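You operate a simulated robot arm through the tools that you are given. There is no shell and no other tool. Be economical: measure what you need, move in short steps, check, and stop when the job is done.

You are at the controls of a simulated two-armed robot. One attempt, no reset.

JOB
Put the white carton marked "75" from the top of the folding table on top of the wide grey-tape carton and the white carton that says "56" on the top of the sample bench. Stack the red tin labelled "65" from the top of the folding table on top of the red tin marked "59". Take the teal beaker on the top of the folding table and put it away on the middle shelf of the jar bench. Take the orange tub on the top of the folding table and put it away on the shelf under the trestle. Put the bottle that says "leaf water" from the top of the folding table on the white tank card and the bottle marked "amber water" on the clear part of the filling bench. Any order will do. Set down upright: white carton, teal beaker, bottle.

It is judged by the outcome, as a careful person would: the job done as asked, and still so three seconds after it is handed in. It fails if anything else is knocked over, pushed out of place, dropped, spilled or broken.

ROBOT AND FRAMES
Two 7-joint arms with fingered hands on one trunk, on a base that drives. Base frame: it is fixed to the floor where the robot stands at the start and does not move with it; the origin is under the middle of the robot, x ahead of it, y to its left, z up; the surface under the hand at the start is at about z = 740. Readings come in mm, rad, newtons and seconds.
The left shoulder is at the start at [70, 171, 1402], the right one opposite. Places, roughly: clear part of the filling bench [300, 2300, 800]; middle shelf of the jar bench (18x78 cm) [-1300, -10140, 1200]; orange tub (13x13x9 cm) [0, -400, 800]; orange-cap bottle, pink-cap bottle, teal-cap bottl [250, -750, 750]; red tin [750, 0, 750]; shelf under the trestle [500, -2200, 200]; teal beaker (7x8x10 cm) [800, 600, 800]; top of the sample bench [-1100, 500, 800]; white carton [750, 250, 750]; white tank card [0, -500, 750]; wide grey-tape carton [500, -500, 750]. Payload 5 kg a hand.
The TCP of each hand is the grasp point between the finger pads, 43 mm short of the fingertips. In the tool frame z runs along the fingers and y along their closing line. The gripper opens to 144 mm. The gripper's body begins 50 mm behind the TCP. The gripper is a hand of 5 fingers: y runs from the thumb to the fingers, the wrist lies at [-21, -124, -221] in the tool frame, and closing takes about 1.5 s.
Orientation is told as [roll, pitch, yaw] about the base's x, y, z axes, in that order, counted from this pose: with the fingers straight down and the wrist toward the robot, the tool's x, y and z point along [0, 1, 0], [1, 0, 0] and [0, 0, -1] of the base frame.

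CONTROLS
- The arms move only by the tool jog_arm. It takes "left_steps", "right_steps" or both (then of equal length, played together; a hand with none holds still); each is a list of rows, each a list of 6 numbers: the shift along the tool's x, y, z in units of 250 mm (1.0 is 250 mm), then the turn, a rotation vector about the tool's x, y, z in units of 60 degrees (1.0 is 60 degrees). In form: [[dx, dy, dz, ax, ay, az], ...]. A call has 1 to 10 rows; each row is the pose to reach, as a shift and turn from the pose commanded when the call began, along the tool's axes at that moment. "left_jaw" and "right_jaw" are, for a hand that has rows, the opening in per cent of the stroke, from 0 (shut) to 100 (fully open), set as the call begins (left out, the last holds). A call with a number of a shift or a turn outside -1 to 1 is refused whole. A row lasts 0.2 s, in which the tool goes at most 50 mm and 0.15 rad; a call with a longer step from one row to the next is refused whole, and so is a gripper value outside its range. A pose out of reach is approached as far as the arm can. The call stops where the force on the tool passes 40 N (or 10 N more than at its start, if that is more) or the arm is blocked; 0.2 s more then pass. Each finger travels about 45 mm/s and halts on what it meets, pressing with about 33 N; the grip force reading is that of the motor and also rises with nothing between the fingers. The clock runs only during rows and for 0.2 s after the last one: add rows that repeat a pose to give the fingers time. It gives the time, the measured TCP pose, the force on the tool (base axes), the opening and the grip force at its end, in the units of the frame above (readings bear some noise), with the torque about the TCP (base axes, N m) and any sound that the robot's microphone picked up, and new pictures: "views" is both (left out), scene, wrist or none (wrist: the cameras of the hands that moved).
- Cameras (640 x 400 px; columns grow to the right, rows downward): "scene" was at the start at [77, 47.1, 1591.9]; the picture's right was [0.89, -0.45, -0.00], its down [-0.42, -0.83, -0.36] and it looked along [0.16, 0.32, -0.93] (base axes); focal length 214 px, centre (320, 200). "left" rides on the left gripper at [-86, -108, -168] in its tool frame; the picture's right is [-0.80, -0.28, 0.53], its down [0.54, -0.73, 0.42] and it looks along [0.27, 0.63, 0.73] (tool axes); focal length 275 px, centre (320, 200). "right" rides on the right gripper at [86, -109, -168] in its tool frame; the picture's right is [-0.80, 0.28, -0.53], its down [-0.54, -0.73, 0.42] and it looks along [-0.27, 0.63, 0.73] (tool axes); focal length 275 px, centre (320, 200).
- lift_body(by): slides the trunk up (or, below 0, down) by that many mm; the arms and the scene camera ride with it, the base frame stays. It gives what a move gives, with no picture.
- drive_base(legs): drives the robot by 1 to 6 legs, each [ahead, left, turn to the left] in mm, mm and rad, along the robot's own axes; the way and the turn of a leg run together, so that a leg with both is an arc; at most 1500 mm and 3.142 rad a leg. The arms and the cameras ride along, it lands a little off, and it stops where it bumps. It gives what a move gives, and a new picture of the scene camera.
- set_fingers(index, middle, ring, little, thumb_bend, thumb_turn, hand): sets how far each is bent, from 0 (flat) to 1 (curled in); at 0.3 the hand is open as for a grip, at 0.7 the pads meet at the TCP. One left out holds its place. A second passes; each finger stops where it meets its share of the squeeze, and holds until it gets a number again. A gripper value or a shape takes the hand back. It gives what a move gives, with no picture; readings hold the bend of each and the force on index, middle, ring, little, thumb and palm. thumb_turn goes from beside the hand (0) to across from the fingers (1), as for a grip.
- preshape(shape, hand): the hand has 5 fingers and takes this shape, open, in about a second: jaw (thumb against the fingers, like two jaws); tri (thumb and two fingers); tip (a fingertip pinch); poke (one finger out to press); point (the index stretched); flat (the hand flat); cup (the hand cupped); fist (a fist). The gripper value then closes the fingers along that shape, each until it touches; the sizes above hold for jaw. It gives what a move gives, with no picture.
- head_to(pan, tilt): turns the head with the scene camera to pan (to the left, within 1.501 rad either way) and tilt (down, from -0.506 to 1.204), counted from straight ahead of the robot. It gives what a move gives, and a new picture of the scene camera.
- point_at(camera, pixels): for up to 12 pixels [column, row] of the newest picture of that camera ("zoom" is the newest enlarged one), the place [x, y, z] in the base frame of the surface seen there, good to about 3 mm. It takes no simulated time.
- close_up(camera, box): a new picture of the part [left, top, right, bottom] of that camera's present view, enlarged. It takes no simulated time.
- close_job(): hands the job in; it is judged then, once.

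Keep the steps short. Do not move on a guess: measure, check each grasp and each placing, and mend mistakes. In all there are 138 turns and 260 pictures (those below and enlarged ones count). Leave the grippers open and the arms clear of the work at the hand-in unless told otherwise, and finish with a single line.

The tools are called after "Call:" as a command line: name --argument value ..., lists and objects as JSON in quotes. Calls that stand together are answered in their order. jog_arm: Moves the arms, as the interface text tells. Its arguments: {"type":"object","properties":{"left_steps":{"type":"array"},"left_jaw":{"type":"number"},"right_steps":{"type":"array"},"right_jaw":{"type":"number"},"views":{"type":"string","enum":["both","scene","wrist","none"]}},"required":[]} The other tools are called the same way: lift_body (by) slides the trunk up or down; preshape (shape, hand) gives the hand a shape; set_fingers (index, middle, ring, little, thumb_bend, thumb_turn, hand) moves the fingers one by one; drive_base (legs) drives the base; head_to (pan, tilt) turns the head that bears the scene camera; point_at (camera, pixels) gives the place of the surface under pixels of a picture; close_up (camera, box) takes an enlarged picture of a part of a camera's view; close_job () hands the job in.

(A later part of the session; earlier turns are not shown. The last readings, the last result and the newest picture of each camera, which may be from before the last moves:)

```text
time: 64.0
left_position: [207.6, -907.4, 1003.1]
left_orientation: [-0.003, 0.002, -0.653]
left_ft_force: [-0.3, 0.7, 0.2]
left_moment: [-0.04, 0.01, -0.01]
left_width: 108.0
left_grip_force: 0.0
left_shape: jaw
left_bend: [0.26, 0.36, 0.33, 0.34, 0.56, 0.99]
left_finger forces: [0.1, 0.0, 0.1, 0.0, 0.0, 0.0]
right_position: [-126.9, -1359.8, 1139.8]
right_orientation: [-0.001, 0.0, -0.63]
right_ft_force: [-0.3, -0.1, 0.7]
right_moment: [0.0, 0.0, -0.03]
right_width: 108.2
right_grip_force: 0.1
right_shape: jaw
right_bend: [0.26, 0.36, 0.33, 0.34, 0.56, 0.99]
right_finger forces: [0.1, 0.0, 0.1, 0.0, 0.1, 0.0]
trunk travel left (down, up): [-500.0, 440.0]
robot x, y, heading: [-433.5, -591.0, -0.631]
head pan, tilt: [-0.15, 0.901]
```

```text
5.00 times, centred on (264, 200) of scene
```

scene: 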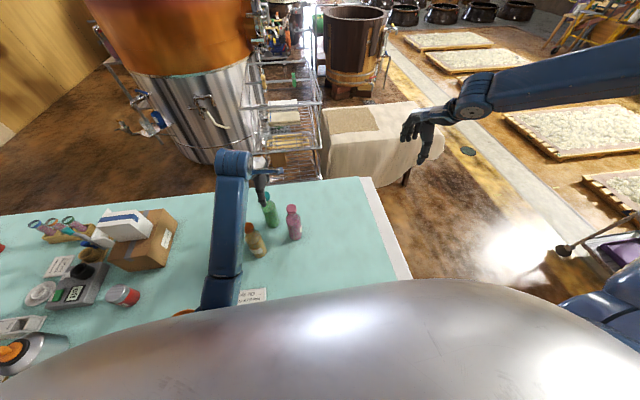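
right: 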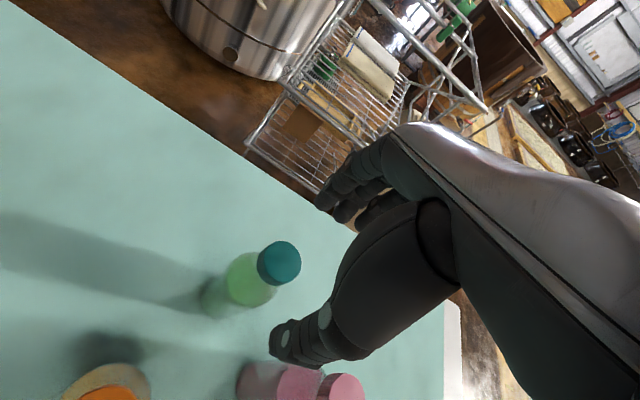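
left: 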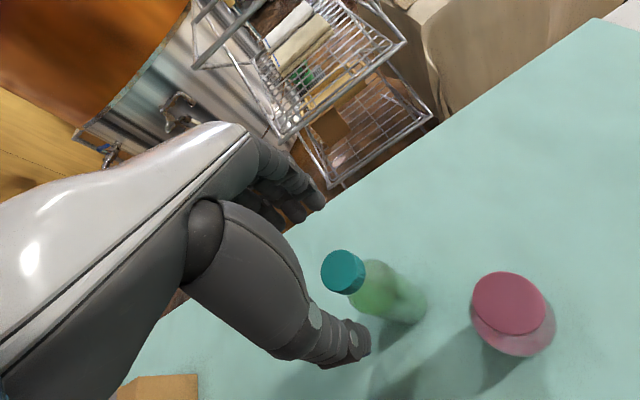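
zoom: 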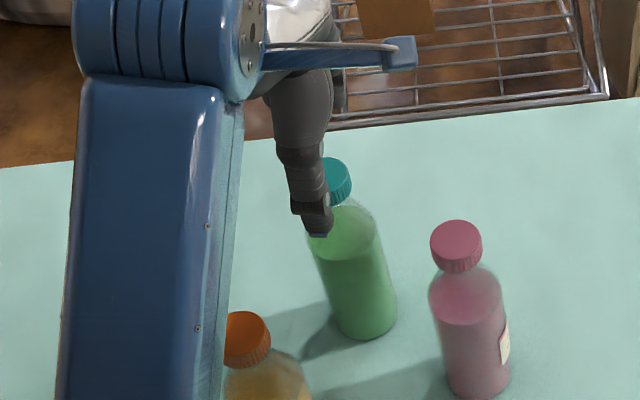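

Lined up. Lower 76 mm around the cap and close.

Call:
jog_arm --left_steps '[[0, 0, 0.12, 0, 0, 0], [0, 0, 0.22, 0, 0, 0], [0, 0, 0.305, 0, 0, 0], [0, 0, 0.305, 0, 0, 0]]' --views "wrist"

Call:
jog_arm --left_steps '[[0, 0, 0, 0, 0, 0], [0, 0, 0, 0, 0, 0], [0, 0, 0, 0, 0, 0], [0, 0, 0, 0, 0, 0], [0, 0, 0, 0, 0, 0], [0, 0, 0, 0, 0, 0], [0, 0, 0, 0, 0, 0], [0, 0, 0, 0, 0, 0], [0, 0, 0, 0, 0, 0]]' --left_jaw 0 --views "both"

Call:
close_up --camera "scene" --box '[200, 160, 328, 240]'

```text
time: 65.0
left_position: [206.5, -908.3, 925.3]
left_orientation: [-0.004, 0.001, -0.653]
left_ft_force: [0.7, -0.1, 0.1]
left_moment: [0.01, 0.01, -0.01]
left_width: 107.8
left_grip_force: 0.0
left_shape: jaw
left_bend: [0.26, 0.36, 0.33, 0.34, 0.56, 0.99]
left_finger forces: [0.1, 0.0, 0.1, 0.0, 0.0, 0.1]
right_position: [-127.1, -1361.6, 1140.2]
right_orientation: [0.001, 0.0, -0.63]
right_ft_force: [0.2, 0.1, -0.1]
right_moment: [-0.04, -0.05, -0.03]
right_width: 108.1
right_grip_force: 0.1
right_shape: jaw
right_bend: [0.26, 0.36, 0.33, 0.34, 0.56, 0.99]
right_finger forces: [0.0, 0.1, 0.1, 0.1, 0.0, 0.0]
trunk travel left (down, up): [-500.0, 440.0]
robot x, y, heading: [-433.9, -594.0, -0.626]
head pan, tilt: [-0.15, 0.901]
```

left: 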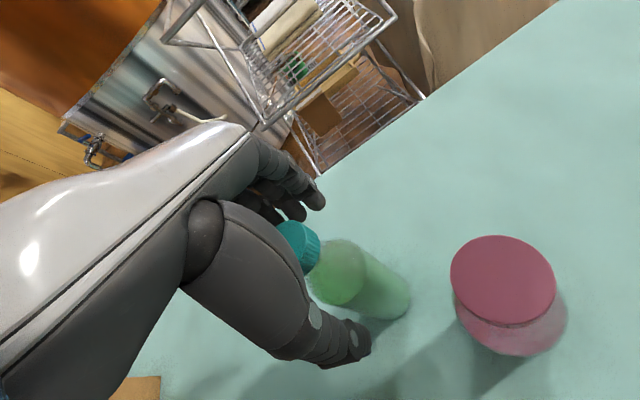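

```text
time: 67.0
left_position: [207.2, -909.5, 925.7]
left_orientation: [-0.004, 0.001, -0.652]
left_ft_force: [-0.8, 0.7, 0.3]
left_moment: [-0.02, -0.05, 0.05]
left_width: 42.9
left_grip_force: 33.1
left_shape: jaw
left_bend: [0.73, 0.56, 0.6, 0.57, 0.74, 1.0]
left_finger forces: [16.5, 10.9, 0.1, 0.0, 23.9, 0.0]
right_position: [-127.7, -1360.9, 1141.1]
right_orientation: [0.0, 0.0, -0.629]
right_ft_force: [-0.3, 0.3, 0.1]
right_moment: [-0.01, -0.06, -0.01]
right_width: 108.0
right_grip_force: 0.1
right_shape: jaw
right_bend: [0.26, 0.36, 0.33, 0.34, 0.56, 0.99]
right_finger forces: [0.0, 0.0, 0.1, 0.0, 0.0, 0.1]
trunk travel left (down, up): [-500.0, 440.0]
robot x, y, heading: [-434.2, -591.3, -0.63]
head pan, tilt: [-0.15, 0.901]
```

scene: 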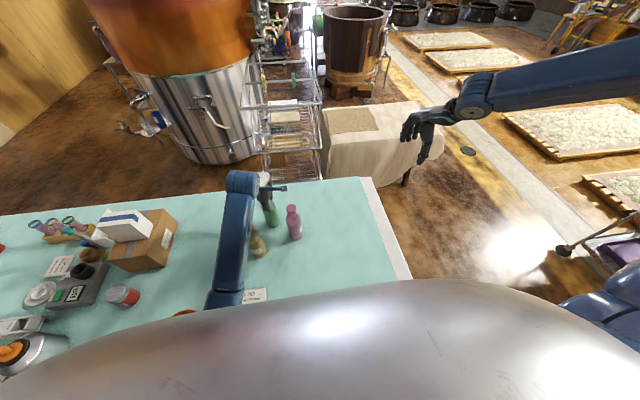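
left: 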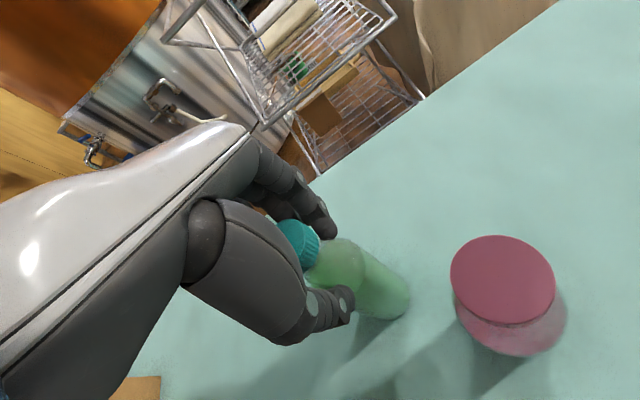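

```text
5.00 times, centred on (264, 200) of scene
```

zoom: 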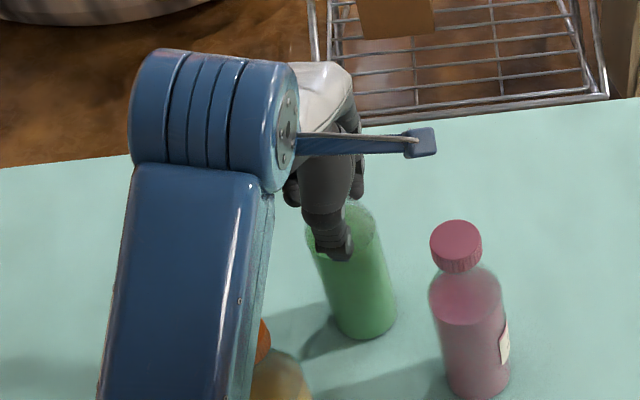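

Gripped at the shoulder/neck. Lift 30 mm gently and check.

Call:
jog_arm --left_steps '[[0, 0, -0.03, 0, 0, 0], [0, 0, -0.07, 0, 0, 0], [0, 0, -0.12, 0, 0, 0], [0, 0, -0.12, 0, 0, 0]]' --views "both"

Call:
close_up --camera "scene" --box '[200, 160, 328, 240]'

```text
time: 68.0
left_position: [206.7, -909.3, 955.3]
left_orientation: [-0.004, 0.001, -0.654]
left_ft_force: [-0.1, 0.0, -6.1]
left_moment: [-0.03, 0.0, -0.04]
left_width: 42.4
left_grip_force: 32.6
left_shape: jaw
left_bend: [0.73, 0.56, 0.6, 0.57, 0.74, 1.0]
left_finger forces: [16.5, 10.7, 0.0, 0.0, 23.0, 0.0]
right_position: [-127.2, -1360.7, 1138.1]
right_orientation: [-0.001, -0.001, -0.629]
right_ft_force: [0.0, -0.2, 0.3]
right_moment: [0.04, 0.0, -0.01]
right_width: 107.9
right_grip_force: 0.0
right_shape: jaw
right_bend: [0.26, 0.36, 0.33, 0.34, 0.56, 0.99]
right_finger forces: [0.0, 0.0, 0.1, 0.0, 0.1, 0.0]
trunk travel left (down, up): [-500.0, 440.0]
robot x, y, heading: [-435.1, -593.2, -0.63]
head pan, tilt: [-0.15, 0.901]
```

scene: 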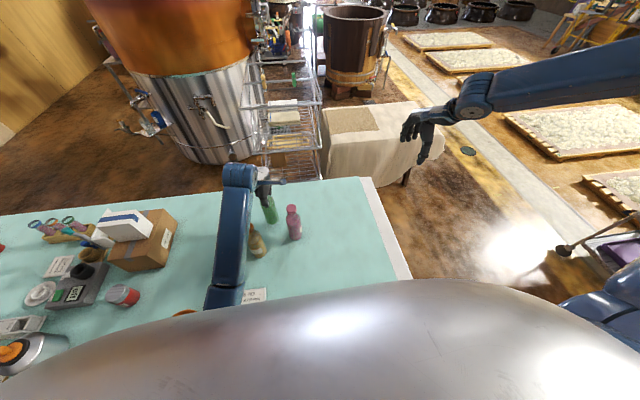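
left: 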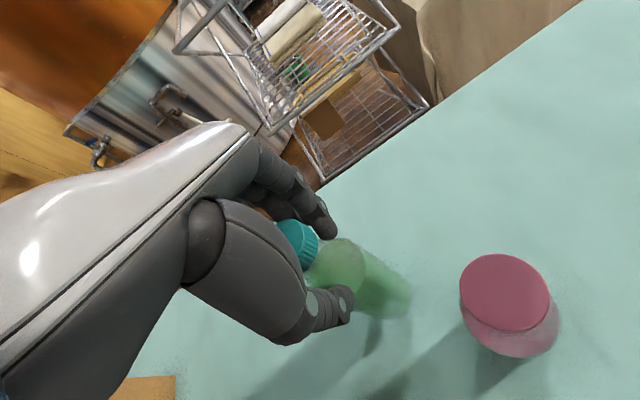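

```text
5.00 times, centred on (264, 200) of scene
```

zoom: 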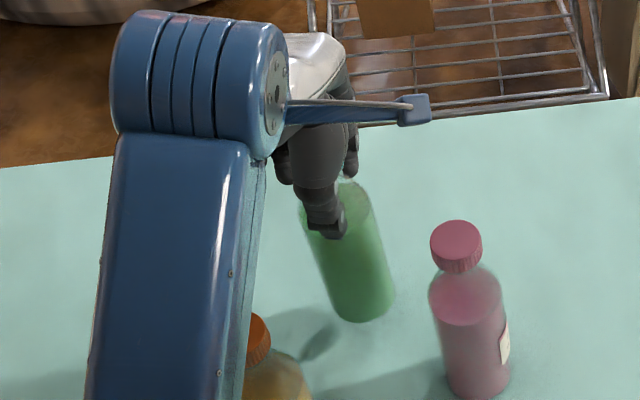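

Holding (6 N). Lift to z≈1170 to clear the other caps, then bring it toward the card.

Call:
jog_arm --left_steps '[[0, 0, -0.15, 0, 0, 0], [0, 0, -0.33, 0, 0, 0], [0, 0, -0.51, 0, 0, 0], [0, 0, -0.69, 0, 0, 0], [0, 0, -0.86, 0, 0, 0], [0, 0, -0.86, 0, 0, 0]]' --views "wrist"

Call:
jog_arm --left_steps '[[0.05, -0.15, 0, 0, 0, 0], [0.1, -0.3, 0, 0, 0, 0], [0.15, -0.47, 0, 0, 0, 0], [0.2, -0.64, 0, 0, 0, 0], [0.27, -0.81, 0, 0, 0, 0], [0.36, -0.97, 0, 0, 0, 0], [0.36, -0.97, 0, 0, 0, 0]]' --views "both"

```text
time: 69.3
left_position: [208.8, -909.5, 1170.4]
left_orientation: [-0.002, 0.003, -0.652]
left_ft_force: [0.5, 0.1, -5.2]
left_moment: [0.01, 0.04, -0.01]
left_width: 42.0
left_grip_force: 32.9
left_shape: jaw
left_bend: [0.73, 0.56, 0.6, 0.57, 0.74, 1.0]
left_finger forces: [16.3, 10.8, 0.0, 0.0, 23.0, 0.1]
right_position: [-126.4, -1361.7, 1139.0]
right_orientation: [0.0, 0.001, -0.628]
right_ft_force: [-0.1, -0.2, -0.6]
right_moment: [-0.02, 0.01, 0.02]
right_width: 108.3
right_grip_force: 0.0
right_shape: jaw
right_bend: [0.26, 0.36, 0.33, 0.34, 0.56, 0.99]
right_finger forces: [0.0, 0.0, 0.0, 0.0, 0.1, 0.1]
trunk travel left (down, up): [-500.0, 440.0]
robot x, y, heading: [-436.3, -589.9, -0.63]
head pan, tilt: [-0.15, 0.901]
```

left: 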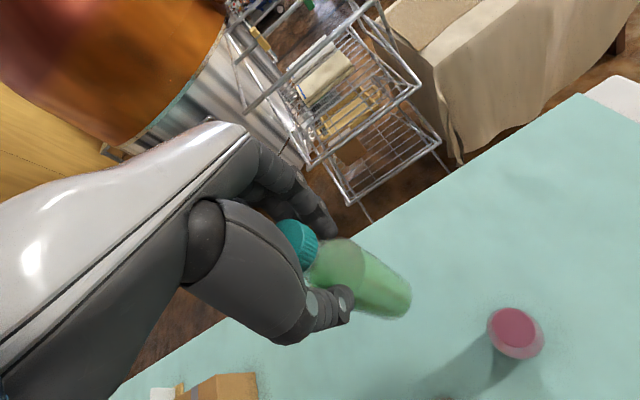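

```text
time: 70.0
left_position: [228.2, -774.0, 1179.3]
left_orientation: [0.143, -0.05, -0.562]
left_ft_force: [1.3, 2.0, -5.4]
left_moment: [-0.09, 0.07, -0.02]
left_width: 40.1
left_grip_force: 33.1
left_shape: jaw
left_bend: [0.73, 0.56, 0.6, 0.57, 0.75, 1.0]
left_finger forces: [13.7, 10.4, 0.0, 0.0, 21.5, 0.0]
left hand out of reach, approached as far as the arm can: row 3
right_position: [-123.8, -1358.2, 1140.6]
right_orientation: [-0.005, 0.0, -0.628]
right_ft_force: [0.6, 0.5, -0.4]
right_moment: [-0.06, 0.09, -0.01]
right_width: 108.1
right_grip_force: 0.0
right_shape: jaw
right_bend: [0.26, 0.36, 0.33, 0.34, 0.56, 0.99]
right_finger forces: [0.0, 0.0, 0.1, 0.0, 0.0, 0.0]
trunk travel left (down, up): [-500.0, 440.0]
robot x, y, heading: [-434.5, -592.3, -0.634]
head pan, tilt: [-0.15, 0.901]
stopped in row 3 (left hand): the arm was blocked; the commanded pose is now the measured one
```

scene: 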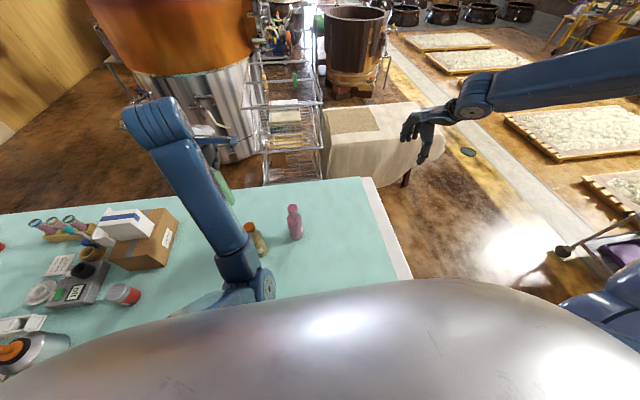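
left: 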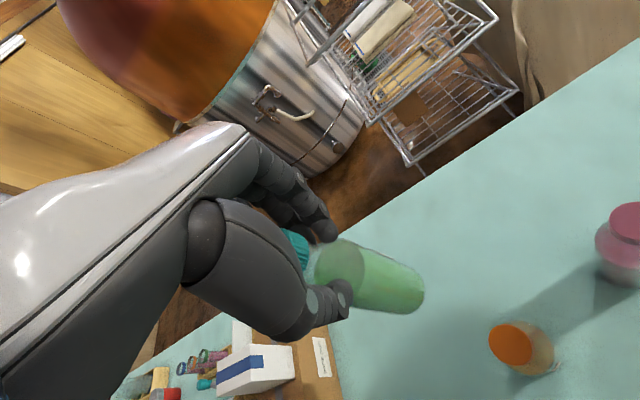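

The arm hit its inner limit (hand too close to the shoulder). I push it forward again, restore upright, then use the base to bring the bottle back over the card.

Call:
jog_arm --left_steps '[[0, 0.12, 0, 0.016, -0.046, 0.029], [0, 0.24, 0, 0.032, -0.092, 0.058], [0, 0.36, 0, 0.048, -0.137, 0.087], [0, 0.4, 0, 0.048, -0.137, 0.087], [0, 0.4, 0, 0.048, -0.137, 0.087]]' --views "both"

```text
time: 71.2
left_position: [306.8, -832.2, 1185.4]
left_orientation: [0.002, 0.005, -0.652]
left_ft_force: [0.1, 0.0, -6.1]
left_moment: [-0.01, 0.0, 0.01]
left_width: 39.7
left_grip_force: 32.5
left_shape: jaw
left_bend: [0.74, 0.56, 0.6, 0.57, 0.75, 1.0]
left_finger forces: [13.5, 10.4, 0.0, 0.1, 21.0, 0.0]
right_position: [-126.1, -1359.6, 1139.3]
right_orientation: [0.0, 0.001, -0.629]
right_ft_force: [0.3, 0.1, 0.5]
right_moment: [0.0, 0.03, 0.03]
right_width: 108.1
right_grip_force: 0.0
right_shape: jaw
right_bend: [0.26, 0.36, 0.33, 0.34, 0.56, 0.99]
right_finger forces: [0.1, 0.1, 0.0, 0.0, 0.0, 0.1]
trunk travel left (down, up): [-500.0, 440.0]
robot x, y, heading: [-433.7, -591.4, -0.63]
head pan, tilt: [-0.15, 0.901]
```

scene: 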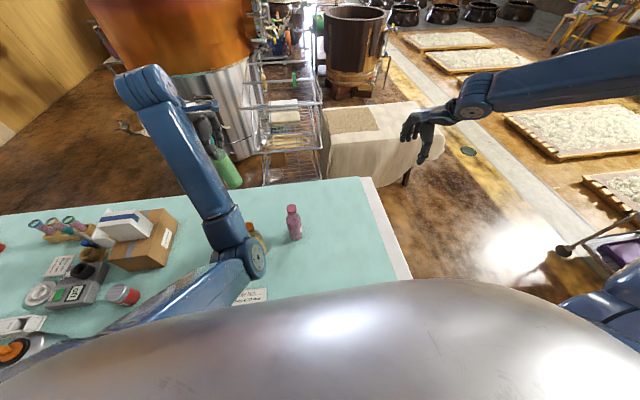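
left: 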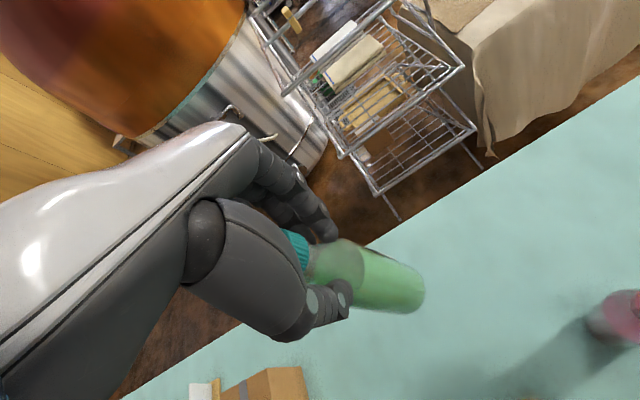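

Call:
point_at --camera "scene" --pixels '[[256, 258], [245, 270], [230, 240], [200, 180], [200, 285]]'

Call:
drive_base --legs '[[-378, -22, 0]]'

```text
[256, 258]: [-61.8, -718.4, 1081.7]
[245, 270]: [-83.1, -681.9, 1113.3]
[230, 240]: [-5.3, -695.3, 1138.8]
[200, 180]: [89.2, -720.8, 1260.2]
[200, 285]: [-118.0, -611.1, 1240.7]
```

```text
time: 73.6
left_position: [-10.6, -628.1, 1185.9]
left_orientation: [0.004, 0.005, -0.651]
left_ft_force: [0.8, 0.0, -6.2]
left_moment: [0.0, 0.03, 0.01]
left_width: 40.1
left_grip_force: 33.3
left_shape: jaw
left_bend: [0.74, 0.56, 0.6, 0.57, 0.75, 1.0]
left_finger forces: [13.5, 10.4, 0.1, 0.0, 20.9, 0.0]
right_position: [-443.3, -1156.7, 1139.4]
right_orientation: [-0.001, 0.003, -0.626]
right_ft_force: [-0.2, -0.8, 0.2]
right_moment: [0.03, -0.02, -0.01]
right_width: 108.0
right_grip_force: 0.0
right_shape: jaw
right_bend: [0.26, 0.36, 0.33, 0.34, 0.56, 0.99]
right_finger forces: [0.1, 0.0, 0.1, 0.1, 0.0, 0.0]
trunk travel left (down, up): [-500.0, 440.0]
robot x, y, heading: [-750.9, -388.8, -0.627]
head pan, tilt: [-0.15, 0.901]
```

scene: 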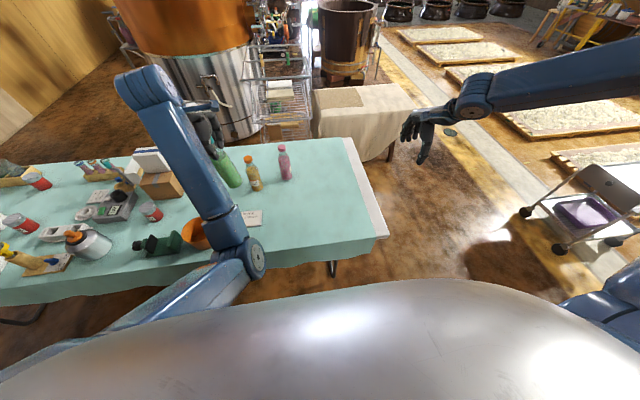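

Bottle is right above the card (-11,-628). Lower 215 mm.

Call:
jog_arm --left_steps '[[0, 0, 0.17, 0, 0, 0], [0, 0, 0.35, 0, 0, 0], [0, 0, 0.53, 0, 0, 0], [0, 0, 0.7, 0, 0, 0], [0, 0, 0.8, 0, 0, 0], [0, 0, 0.87, 0, 0, 0], [0, 0, 0.87, 0, 0, 0]]' --views "both"

Call:
close_up --camera "scene" --box '[180, 150, 308, 230]'

```text
time: 75.2
left_position: [-10.1, -624.1, 968.1]
left_orientation: [0.002, 0.006, -0.649]
left_ft_force: [-0.2, -0.8, -5.8]
left_moment: [0.02, -0.03, -0.02]
left_width: 39.7
left_grip_force: 33.0
left_shape: jaw
left_bend: [0.74, 0.56, 0.6, 0.57, 0.75, 1.0]
left_finger forces: [13.2, 10.5, 0.1, 0.1, 20.7, 0.0]
right_position: [-443.6, -1155.6, 1139.7]
right_orientation: [0.001, 0.0, -0.626]
right_ft_force: [0.4, -0.7, 0.4]
right_moment: [0.01, 0.02, -0.01]
right_width: 108.2
right_grip_force: 0.1
right_shape: jaw
right_bend: [0.26, 0.36, 0.33, 0.34, 0.56, 0.99]
right_finger forces: [0.1, 0.0, 0.0, 0.0, 0.0, 0.0]
trunk travel left (down, up): [-500.0, 440.0]
robot x, y, heading: [-755.6, -385.4, -0.628]
head pan, tilt: [-0.15, 0.901]
```

scene: 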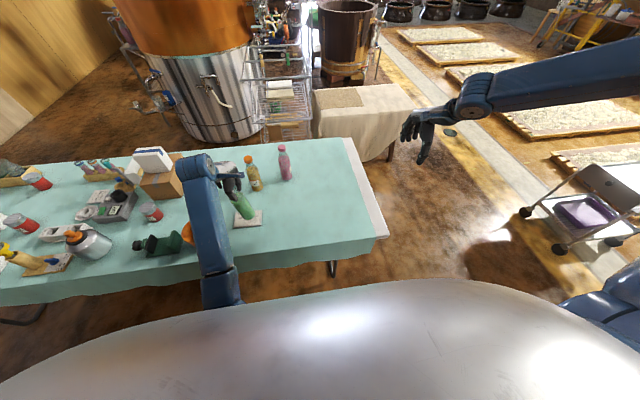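
left: 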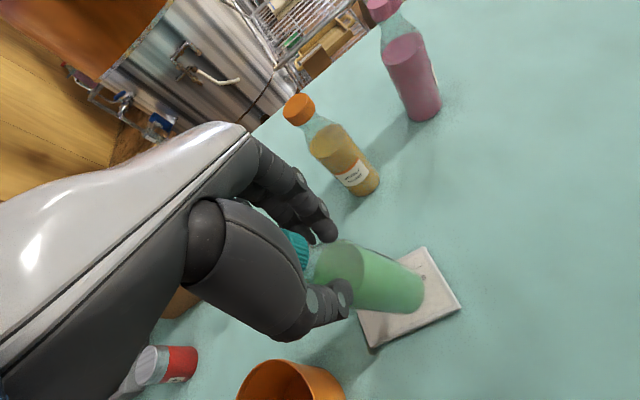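

```text
5.00 times, centred on (244, 190) of scene
```

zoom: 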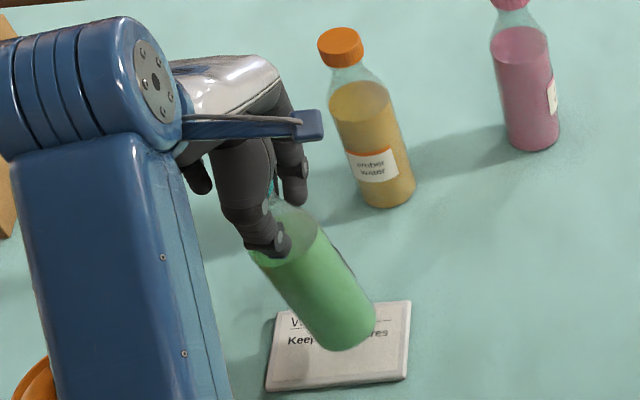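

The bottle is upright (its slant matches perspective). Quick label check on the pink bottle, then lower to contact.

Call:
close_up --camera "scene" --box '[272, 145, 304, 185]'

Call:
jog_arm --left_steps '[[0.0, 0.01, 0.03, 0, 0, 0], [0.0, 0.01, 0.06, 0, 0, 0], [0, 0.01, 0.09, 0, 0, 0], [0, 0.01, 0.11, 0, 0, 0], [0, 0.01, 0.12, 0, 0, 0], [0, 0.01, 0.12, 0, 0, 0]]' --views "none"

```text
10.00 times, centred on (288, 165) of scene
```

zoom: 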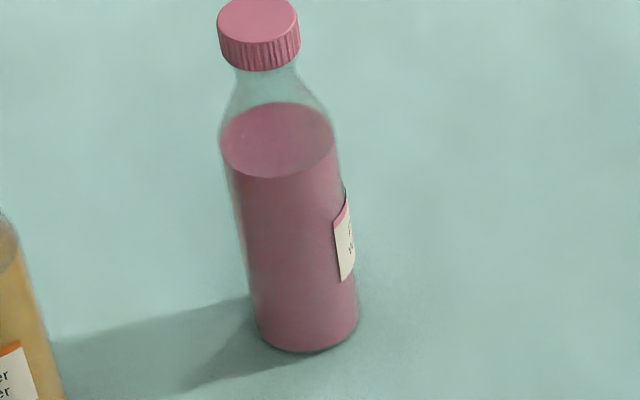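

```text
time: 76.6
left_position: [-9.7, -627.3, 939.4]
left_orientation: [0.003, 0.004, -0.651]
left_ft_force: [-0.4, -0.3, 3.4]
left_moment: [0.0, -0.01, 0.01]
left_width: 40.1
left_grip_force: 33.3
left_shape: jaw
left_bend: [0.74, 0.56, 0.6, 0.57, 0.75, 1.0]
left_finger forces: [14.0, 11.3, 0.0, 0.0, 22.5, 0.1]
right_position: [-444.9, -1156.1, 1139.6]
right_orientation: [-0.001, 0.0, -0.626]
right_ft_force: [-0.2, 0.3, -0.4]
right_moment: [0.03, 0.01, -0.03]
right_width: 108.2
right_grip_force: 0.1
right_shape: jaw
right_bend: [0.26, 0.36, 0.33, 0.34, 0.56, 0.99]
right_finger forces: [0.0, 0.1, 0.0, 0.0, 0.1, 0.1]
trunk travel left (down, up): [-500.0, 440.0]
robot x, y, heading: [-749.5, -388.3, -0.632]
head pan, tilt: [-0.15, 0.901]
```

Contact at z 939. Open and lift clear.

Call:
jog_arm --left_steps '[[0, 0, 0, 0, 0, 0], [0, 0, 0, 0, 0, 0], [0, 0, 0, 0, 0, 0], [0, 0, 0, 0, 0, 0], [0, 0, 0, 0, 0, 0], [0, 0, 0, 0, 0, 0], [0, 0, 0, 0, 0, 0]]' --left_jaw 75 --views "wrist"

Call:
jog_arm --left_steps '[[0, 0, -0.08, 0, 0, 0], [0, 0, -0.2, 0, 0, 0], [0, 0, -0.38, 0, 0, 0], [0, 0, -0.56, 0, 0, 0], [0, 0, -0.74, 0, 0, 0], [0, 0, -0.8, 0, 0, 0]]' --views "both"

Call:
close_up --camera "scene" --box '[180, 150, 308, 230]'

```text
time: 78.2
left_position: [-8.7, -626.3, 939.0]
left_orientation: [0.004, 0.006, -0.652]
left_ft_force: [0.1, 0.1, -0.5]
left_moment: [0.02, -0.02, -0.02]
left_width: 107.5
left_grip_force: 0.0
left_shape: jaw
left_bend: [0.26, 0.36, 0.33, 0.34, 0.56, 0.99]
left_finger forces: [0.1, 0.0, 0.0, 0.0, 0.0, 0.1]
right_position: [-443.2, -1156.3, 1138.8]
right_orientation: [0.001, 0.0, -0.625]
right_ft_force: [-0.4, 0.6, 0.0]
right_moment: [0.0, 0.0, 0.01]
right_width: 108.0
right_grip_force: 0.0
right_shape: jaw
right_bend: [0.26, 0.36, 0.33, 0.34, 0.56, 0.99]
right_finger forces: [0.1, 0.1, 0.1, 0.0, 0.1, 0.0]
trunk travel left (down, up): [-500.0, 440.0]
robot x, y, heading: [-752.8, -388.2, -0.623]
head pan, tilt: [-0.15, 0.901]
```

left: 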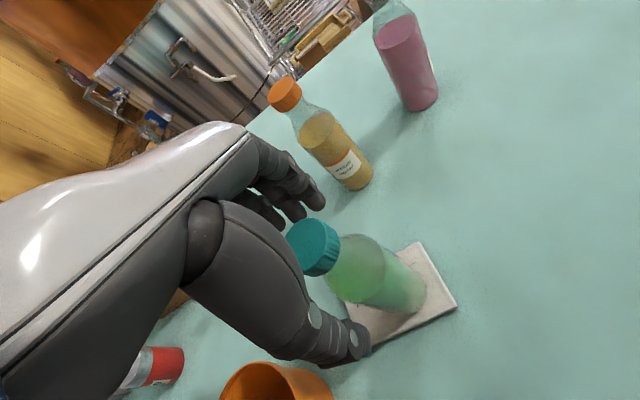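

```text
time: 79.6
left_position: [-10.4, -626.9, 1137.6]
left_orientation: [0.005, 0.008, -0.652]
left_ft_force: [0.4, 1.7, 0.4]
left_moment: [0.0, 0.0, 0.0]
left_width: 107.6
left_grip_force: 0.0
left_shape: jaw
left_bend: [0.26, 0.36, 0.33, 0.34, 0.56, 0.99]
left_finger forces: [0.1, 0.0, 0.0, 0.1, 0.0, 0.0]
right_position: [-443.5, -1156.4, 1140.2]
right_orientation: [0.0, 0.002, -0.627]
right_ft_force: [0.2, -0.2, 0.1]
right_moment: [0.0, -0.02, 0.01]
right_width: 108.1
right_grip_force: 0.1
right_shape: jaw
right_bend: [0.26, 0.36, 0.33, 0.34, 0.56, 0.99]
right_finger forces: [0.0, 0.1, 0.1, 0.1, 0.0, 0.0]
trunk travel left (down, up): [-500.0, 440.0]
robot x, y, heading: [-752.0, -386.8, -0.626]
head pan, tilt: [-0.15, 0.901]
```

scene: 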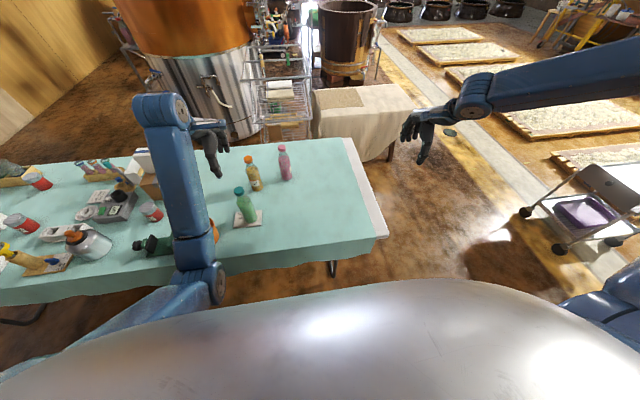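
left: 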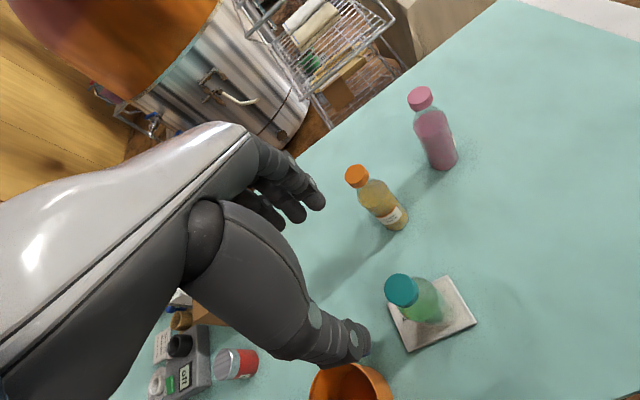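

```text
5.00 times, centred on (244, 190) of scene
```

zoom: 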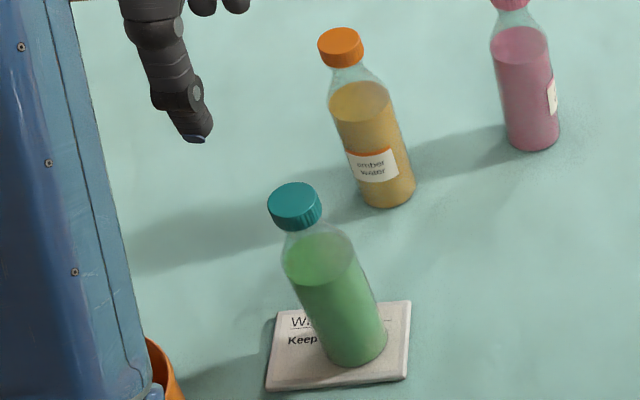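

Leaf bottle stands on the card. Next tin 65: drive left 994 mm and ahead 150 mm with the left hand high, then look.

Call:
drive_base --legs '[[0, 994, 0], [150, 0, 0]]'

Call:
head_to --pan 0.2 --tilt 0.85

Call:
close_up --camera "scene" --box '[220, 140, 380, 240]'

```text
time: 85.8
left_position: [699.1, 88.1, 1140.7]
left_orientation: [0.004, 0.003, -0.655]
left_ft_force: [0.7, -0.3, -0.2]
left_moment: [-0.03, -0.05, -0.02]
left_width: 107.8
left_grip_force: 0.1
left_shape: jaw
left_bend: [0.26, 0.36, 0.33, 0.34, 0.56, 0.99]
left_finger forces: [0.1, 0.0, 0.1, 0.1, 0.1, 0.0]
right_position: [263.4, -437.1, 1140.7]
right_orientation: [0.0, -0.002, -0.632]
right_ft_force: [-0.1, -0.4, 0.3]
right_moment: [-0.04, -0.01, 0.0]
right_width: 107.9
right_grip_force: 0.0
right_shape: jaw
right_bend: [0.26, 0.36, 0.33, 0.34, 0.56, 0.99]
right_finger forces: [0.0, 0.1, 0.0, 0.0, 0.1, 0.1]
trunk travel left (down, up): [-500.0, 440.0]
robot x, y, heading: [-43.1, 333.6, -0.634]
head pan, tilt: [-0.15, 0.901]
```

scene: 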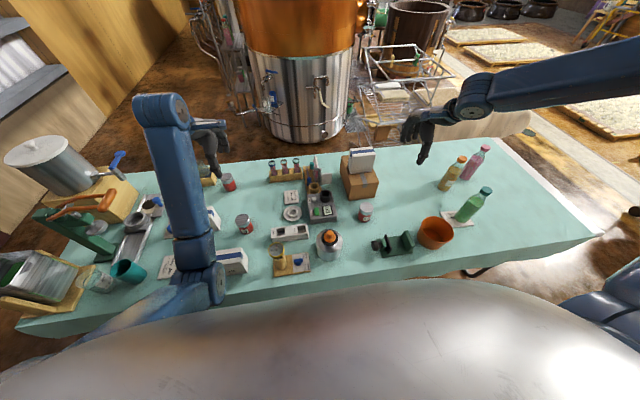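

```text
time: 86.6
left_position: [700.5, 86.9, 1137.4]
left_orientation: [0.003, 0.007, -0.655]
left_ft_force: [-0.3, 0.3, 0.0]
left_moment: [0.06, 0.05, 0.01]
left_width: 107.9
left_grip_force: 0.1
left_shape: jaw
left_bend: [0.26, 0.36, 0.33, 0.34, 0.56, 0.99]
left_finger forces: [0.1, 0.0, 0.1, 0.0, 0.1, 0.0]
right_position: [263.9, -439.0, 1138.4]
right_orientation: [0.0, 0.002, -0.633]
right_ft_force: [0.3, 0.0, 0.0]
right_moment: [-0.01, 0.01, -0.02]
right_width: 108.0
right_grip_force: 0.0
right_shape: jaw
right_bend: [0.26, 0.36, 0.33, 0.34, 0.56, 0.99]
right_finger forces: [0.1, 0.0, 0.0, 0.1, 0.0, 0.0]
trunk travel left (down, up): [-500.0, 440.0]
robot x, y, heading: [-38.9, 331.3, -0.631]
head pan, tilt: [0.201, 0.85]
```

scene: 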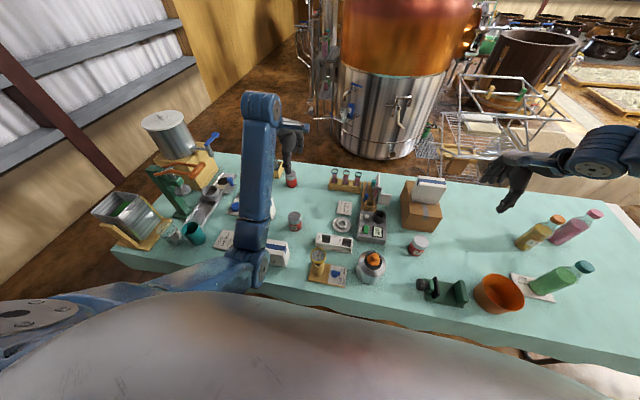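

```text
4.00 times, centred on (300, 190) of scene
```

zoom: 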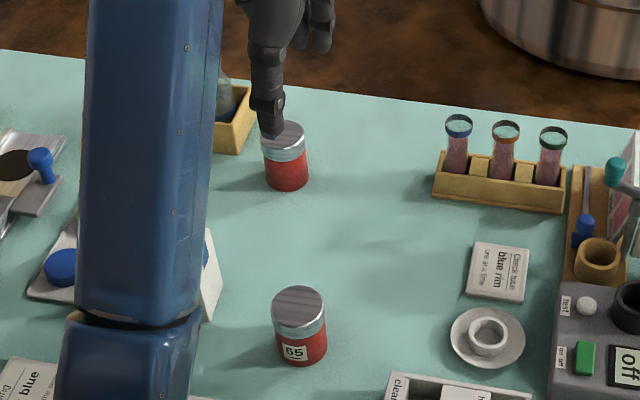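

Call:
point_at --camera "zoom" --pixels '[[298, 306], [277, 308], [321, 308], [299, 290], [299, 322]]'

Call:
close_up --camera "scene" --box '[390, 220, 454, 260]'

Call:
point_at --camera "zoom" --pixels '[[270, 190], [200, 190], [340, 190], [270, 150], [270, 230], [270, 290]]'

```text
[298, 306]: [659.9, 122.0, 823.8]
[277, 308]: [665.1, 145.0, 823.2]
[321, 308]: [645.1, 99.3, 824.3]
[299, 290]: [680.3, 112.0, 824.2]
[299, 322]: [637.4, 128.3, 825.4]
```

```text
10.00 times, centred on (422, 240) of scene
```

zoom: 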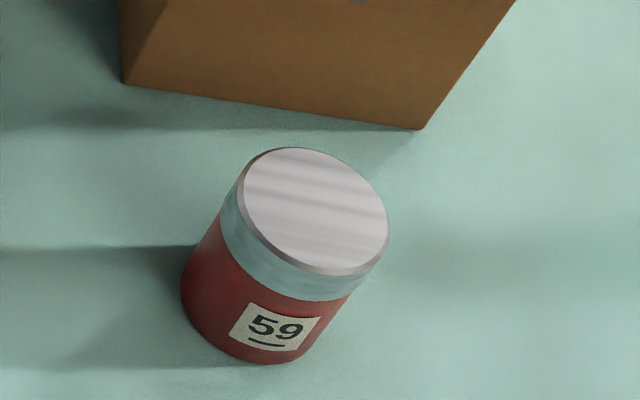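

```text
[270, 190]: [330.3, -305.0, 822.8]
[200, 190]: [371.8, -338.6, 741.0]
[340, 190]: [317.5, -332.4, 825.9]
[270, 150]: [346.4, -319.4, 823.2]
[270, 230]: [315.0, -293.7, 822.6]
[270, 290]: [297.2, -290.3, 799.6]
```

Tin 65 at (658,121), tin 59 at (314,-317), tops z≈824. Descend above tin 65 to z≈890.

Call:
jog_arm --left_steps '[[0, -0.07, 0.15, 0, 0, 0], [0, -0.14, 0.32, 0, 0, 0], [0, -0.218, 0.5, 0, 0, 0], [0, -0.218, 0.68, 0, 0, 0], [0, -0.218, 0.86, 0, 0, 0], [0, -0.218, 0.99, 0, 0, 0], [0, -0.218, 0.99, 0, 0, 0]]' --left_jaw 70 --views "both"

```text
time: 88.2
left_position: [656.0, 123.1, 893.3]
left_orientation: [0.004, 0.004, -0.654]
left_ft_force: [0.1, 1.4, -0.3]
left_moment: [-0.03, 0.0, -0.02]
left_width: 101.2
left_grip_force: 0.2
left_shape: jaw
left_bend: [0.27, 0.37, 0.35, 0.35, 0.59, 0.99]
left_finger forces: [0.1, 0.0, 0.1, 0.1, 0.0, 0.0]
right_position: [263.0, -439.8, 1140.0]
right_orientation: [-0.001, -0.002, -0.632]
right_ft_force: [0.2, -0.1, -0.1]
right_moment: [-0.01, 0.03, 0.05]
right_width: 108.4
right_grip_force: 0.1
right_shape: jaw
right_bend: [0.26, 0.36, 0.33, 0.34, 0.56, 0.99]
right_finger forces: [0.1, 0.0, 0.0, 0.0, 0.0, 0.1]
trunk travel left (down, up): [-500.0, 440.0]
robot x, y, heading: [-41.1, 331.5, -0.631]
head pan, tilt: [0.201, 0.85]
```

scene: 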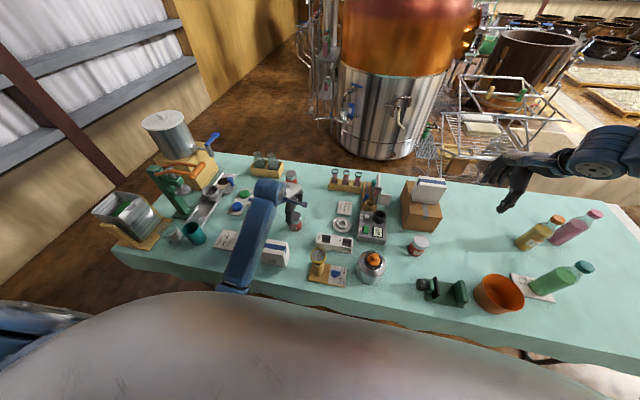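
left: 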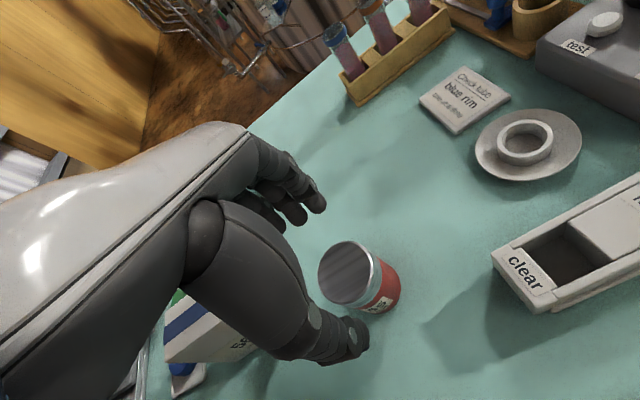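

Call:
jog_arm --left_steps '[[0, 0.006, 0.15, 0, 0, 0], [0, 0.006, 0.28, 0, 0, 0], [0, 0.006, 0.364, 0, 0, 0], [0, 0.006, 0.364, 0, 0, 0]]' --views "wrist"

Call:
jog_arm --left_steps '[[0, 0, 0, 0, 0, 0], [0, 0, 0, 0, 0, 0], [0, 0, 0, 0, 0, 0], [0, 0, 0, 0, 0, 0], [0, 0, 0, 0, 0, 0], [0, 0, 0, 0, 0, 0], [0, 0, 0, 0, 0, 0], [0, 0, 0, 0, 0, 0]]' --left_jaw 0 --views "wrist"

```text
time: 89.2
left_position: [656.8, 122.2, 800.9]
left_orientation: [0.004, 0.004, -0.656]
left_ft_force: [-0.2, 0.4, -0.6]
left_moment: [0.03, -0.04, -0.01]
left_width: 101.3
left_grip_force: 0.0
left_shape: jaw
left_bend: [0.27, 0.37, 0.35, 0.35, 0.59, 0.99]
left_finger forces: [0.0, 0.1, 0.1, 0.1, 0.0, 0.0]
right_position: [263.5, -438.5, 1139.7]
right_orientation: [0.001, 0.001, -0.633]
right_ft_force: [-0.3, 0.5, 0.4]
right_moment: [-0.01, 0.01, -0.02]
right_width: 108.1
right_grip_force: 0.1
right_shape: jaw
right_bend: [0.26, 0.36, 0.33, 0.34, 0.56, 0.99]
right_finger forces: [0.1, 0.1, 0.1, 0.1, 0.0, 0.0]
trunk travel left (down, up): [-500.0, 440.0]
robot x, y, heading: [-36.0, 332.1, -0.629]
head pan, tilt: [0.201, 0.85]
```

left: 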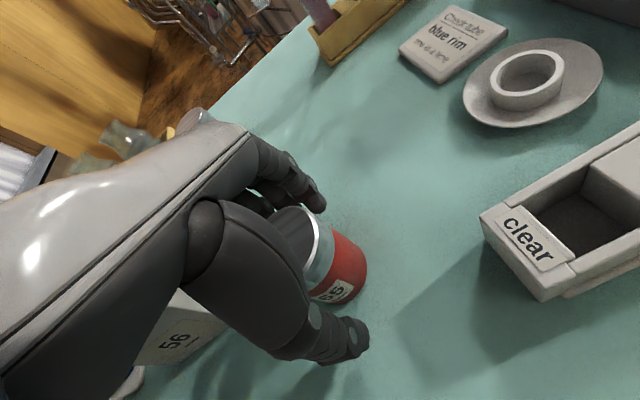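

```text
time: 91.0
left_position: [656.2, 122.7, 801.5]
left_orientation: [0.004, 0.005, -0.656]
left_ft_force: [-0.4, 0.1, 0.5]
left_moment: [-0.03, -0.01, 0.02]
left_width: 53.4
left_grip_force: 32.7
left_shape: jaw
left_bend: [0.74, 0.49, 0.52, 0.48, 0.74, 1.0]
left_finger forces: [15.3, 10.5, 0.0, 0.0, 27.2, 0.0]
right_position: [265.2, -438.9, 1140.1]
right_orientation: [0.0, -0.001, -0.631]
right_ft_force: [0.6, -0.4, -0.4]
right_moment: [0.01, -0.02, -0.03]
right_width: 108.2
right_grip_force: 0.1
right_shape: jaw
right_bend: [0.26, 0.36, 0.33, 0.34, 0.56, 0.99]
right_finger forces: [0.0, 0.1, 0.1, 0.1, 0.0, 0.0]
trunk travel left (down, up): [-500.0, 440.0]
robot x, y, heading: [-41.9, 327.7, -0.629]
head pan, tilt: [0.201, 0.85]
```

left: 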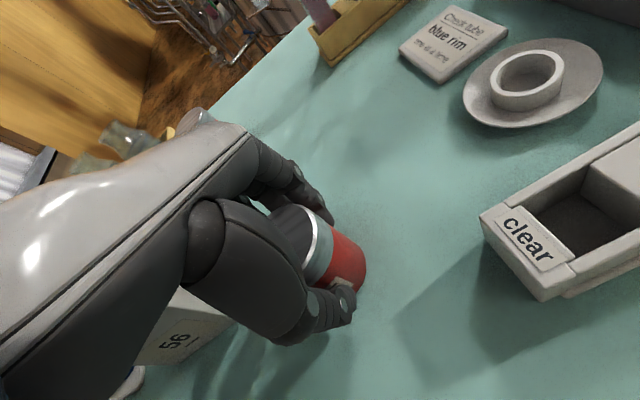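

Gripped. Lift 240 mm and drive 556 mm right toward tin 59.

Call:
jog_arm --left_steps '[[0, 0, -0.06, 0, 0, 0], [0, 0, -0.22, 0, 0, 0], [0, 0, -0.4, 0, 0, 0], [0, 0, -0.58, 0, 0, 0], [0, 0, -0.76, 0, 0, 0], [0, 0, -0.96, 0, 0, 0]]' --views "wrist"

Call:
drive_base --legs '[[-17, -556, 0]]'

```text
time: 92.4
left_position: [658.5, 121.1, 1039.2]
left_orientation: [0.004, 0.006, -0.655]
left_ft_force: [1.2, 0.0, -2.4]
left_moment: [0.0, 0.01, 0.02]
left_width: 53.2
left_grip_force: 33.0
left_shape: jaw
left_bend: [0.74, 0.49, 0.52, 0.48, 0.74, 1.0]
left_finger forces: [15.7, 10.7, 0.1, 0.0, 27.3, 0.0]
right_position: [264.2, -438.8, 1139.8]
right_orientation: [0.002, -0.001, -0.632]
right_ft_force: [-0.1, 0.2, -0.1]
right_moment: [-0.01, -0.01, 0.01]
right_width: 108.3
right_grip_force: 0.1
right_shape: jaw
right_bend: [0.26, 0.36, 0.33, 0.34, 0.56, 0.99]
right_finger forces: [0.0, 0.1, 0.1, 0.0, 0.1, 0.0]
trunk travel left (down, up): [-500.0, 440.0]
robot x, y, heading: [-42.8, 332.6, -0.633]
head pan, tilt: [0.201, 0.85]
```

left: 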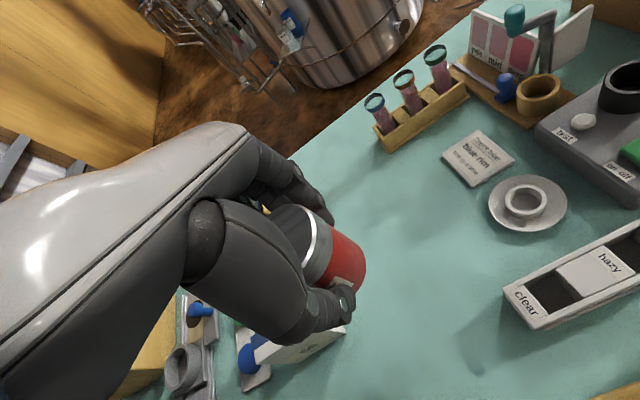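

```text
time: 95.6
left_position: [322.5, -308.3, 1037.6]
left_orientation: [0.003, 0.006, -0.658]
left_ft_force: [-0.4, -0.3, -1.8]
left_moment: [-0.03, -0.02, -0.01]
left_width: 53.0
left_grip_force: 33.1
left_shape: jaw
left_bend: [0.74, 0.49, 0.52, 0.48, 0.74, 1.0]
left_finger forces: [15.7, 10.7, 0.0, 0.0, 27.2, 0.1]
right_position: [-73.6, -866.3, 1139.8]
right_orientation: [0.001, -0.001, -0.632]
right_ft_force: [0.5, -0.1, -0.7]
right_moment: [0.0, 0.01, 0.0]
right_width: 108.0
right_grip_force: 0.0
right_shape: jaw
right_bend: [0.26, 0.36, 0.33, 0.34, 0.56, 0.99]
right_finger forces: [0.1, 0.1, 0.0, 0.0, 0.1, 0.0]
trunk travel left (down, up): [-500.0, 440.0]
robot x, y, heading: [-380.8, -96.0, -0.636]
head pan, tilt: [0.201, 0.85]
```

scene: 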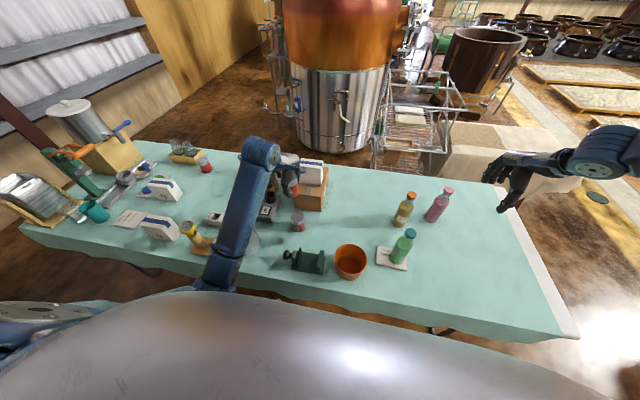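

Call:
close_up --camera "scene" --box '[266, 150, 346, 240]'

Call:
point_at --camera "scene" --pixels '[[298, 216], [293.5, 217], [302.5, 217], [298, 212.8], [298, 219.5]]'

```text
4.44 times, centred on (306, 195) of scene
```

zoom: 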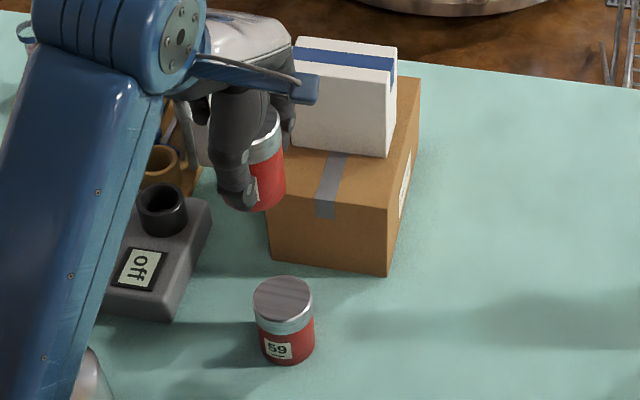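

```text
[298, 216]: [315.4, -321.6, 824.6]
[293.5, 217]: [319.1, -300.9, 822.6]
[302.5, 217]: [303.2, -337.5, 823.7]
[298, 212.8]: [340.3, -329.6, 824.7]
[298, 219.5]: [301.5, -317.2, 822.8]
```

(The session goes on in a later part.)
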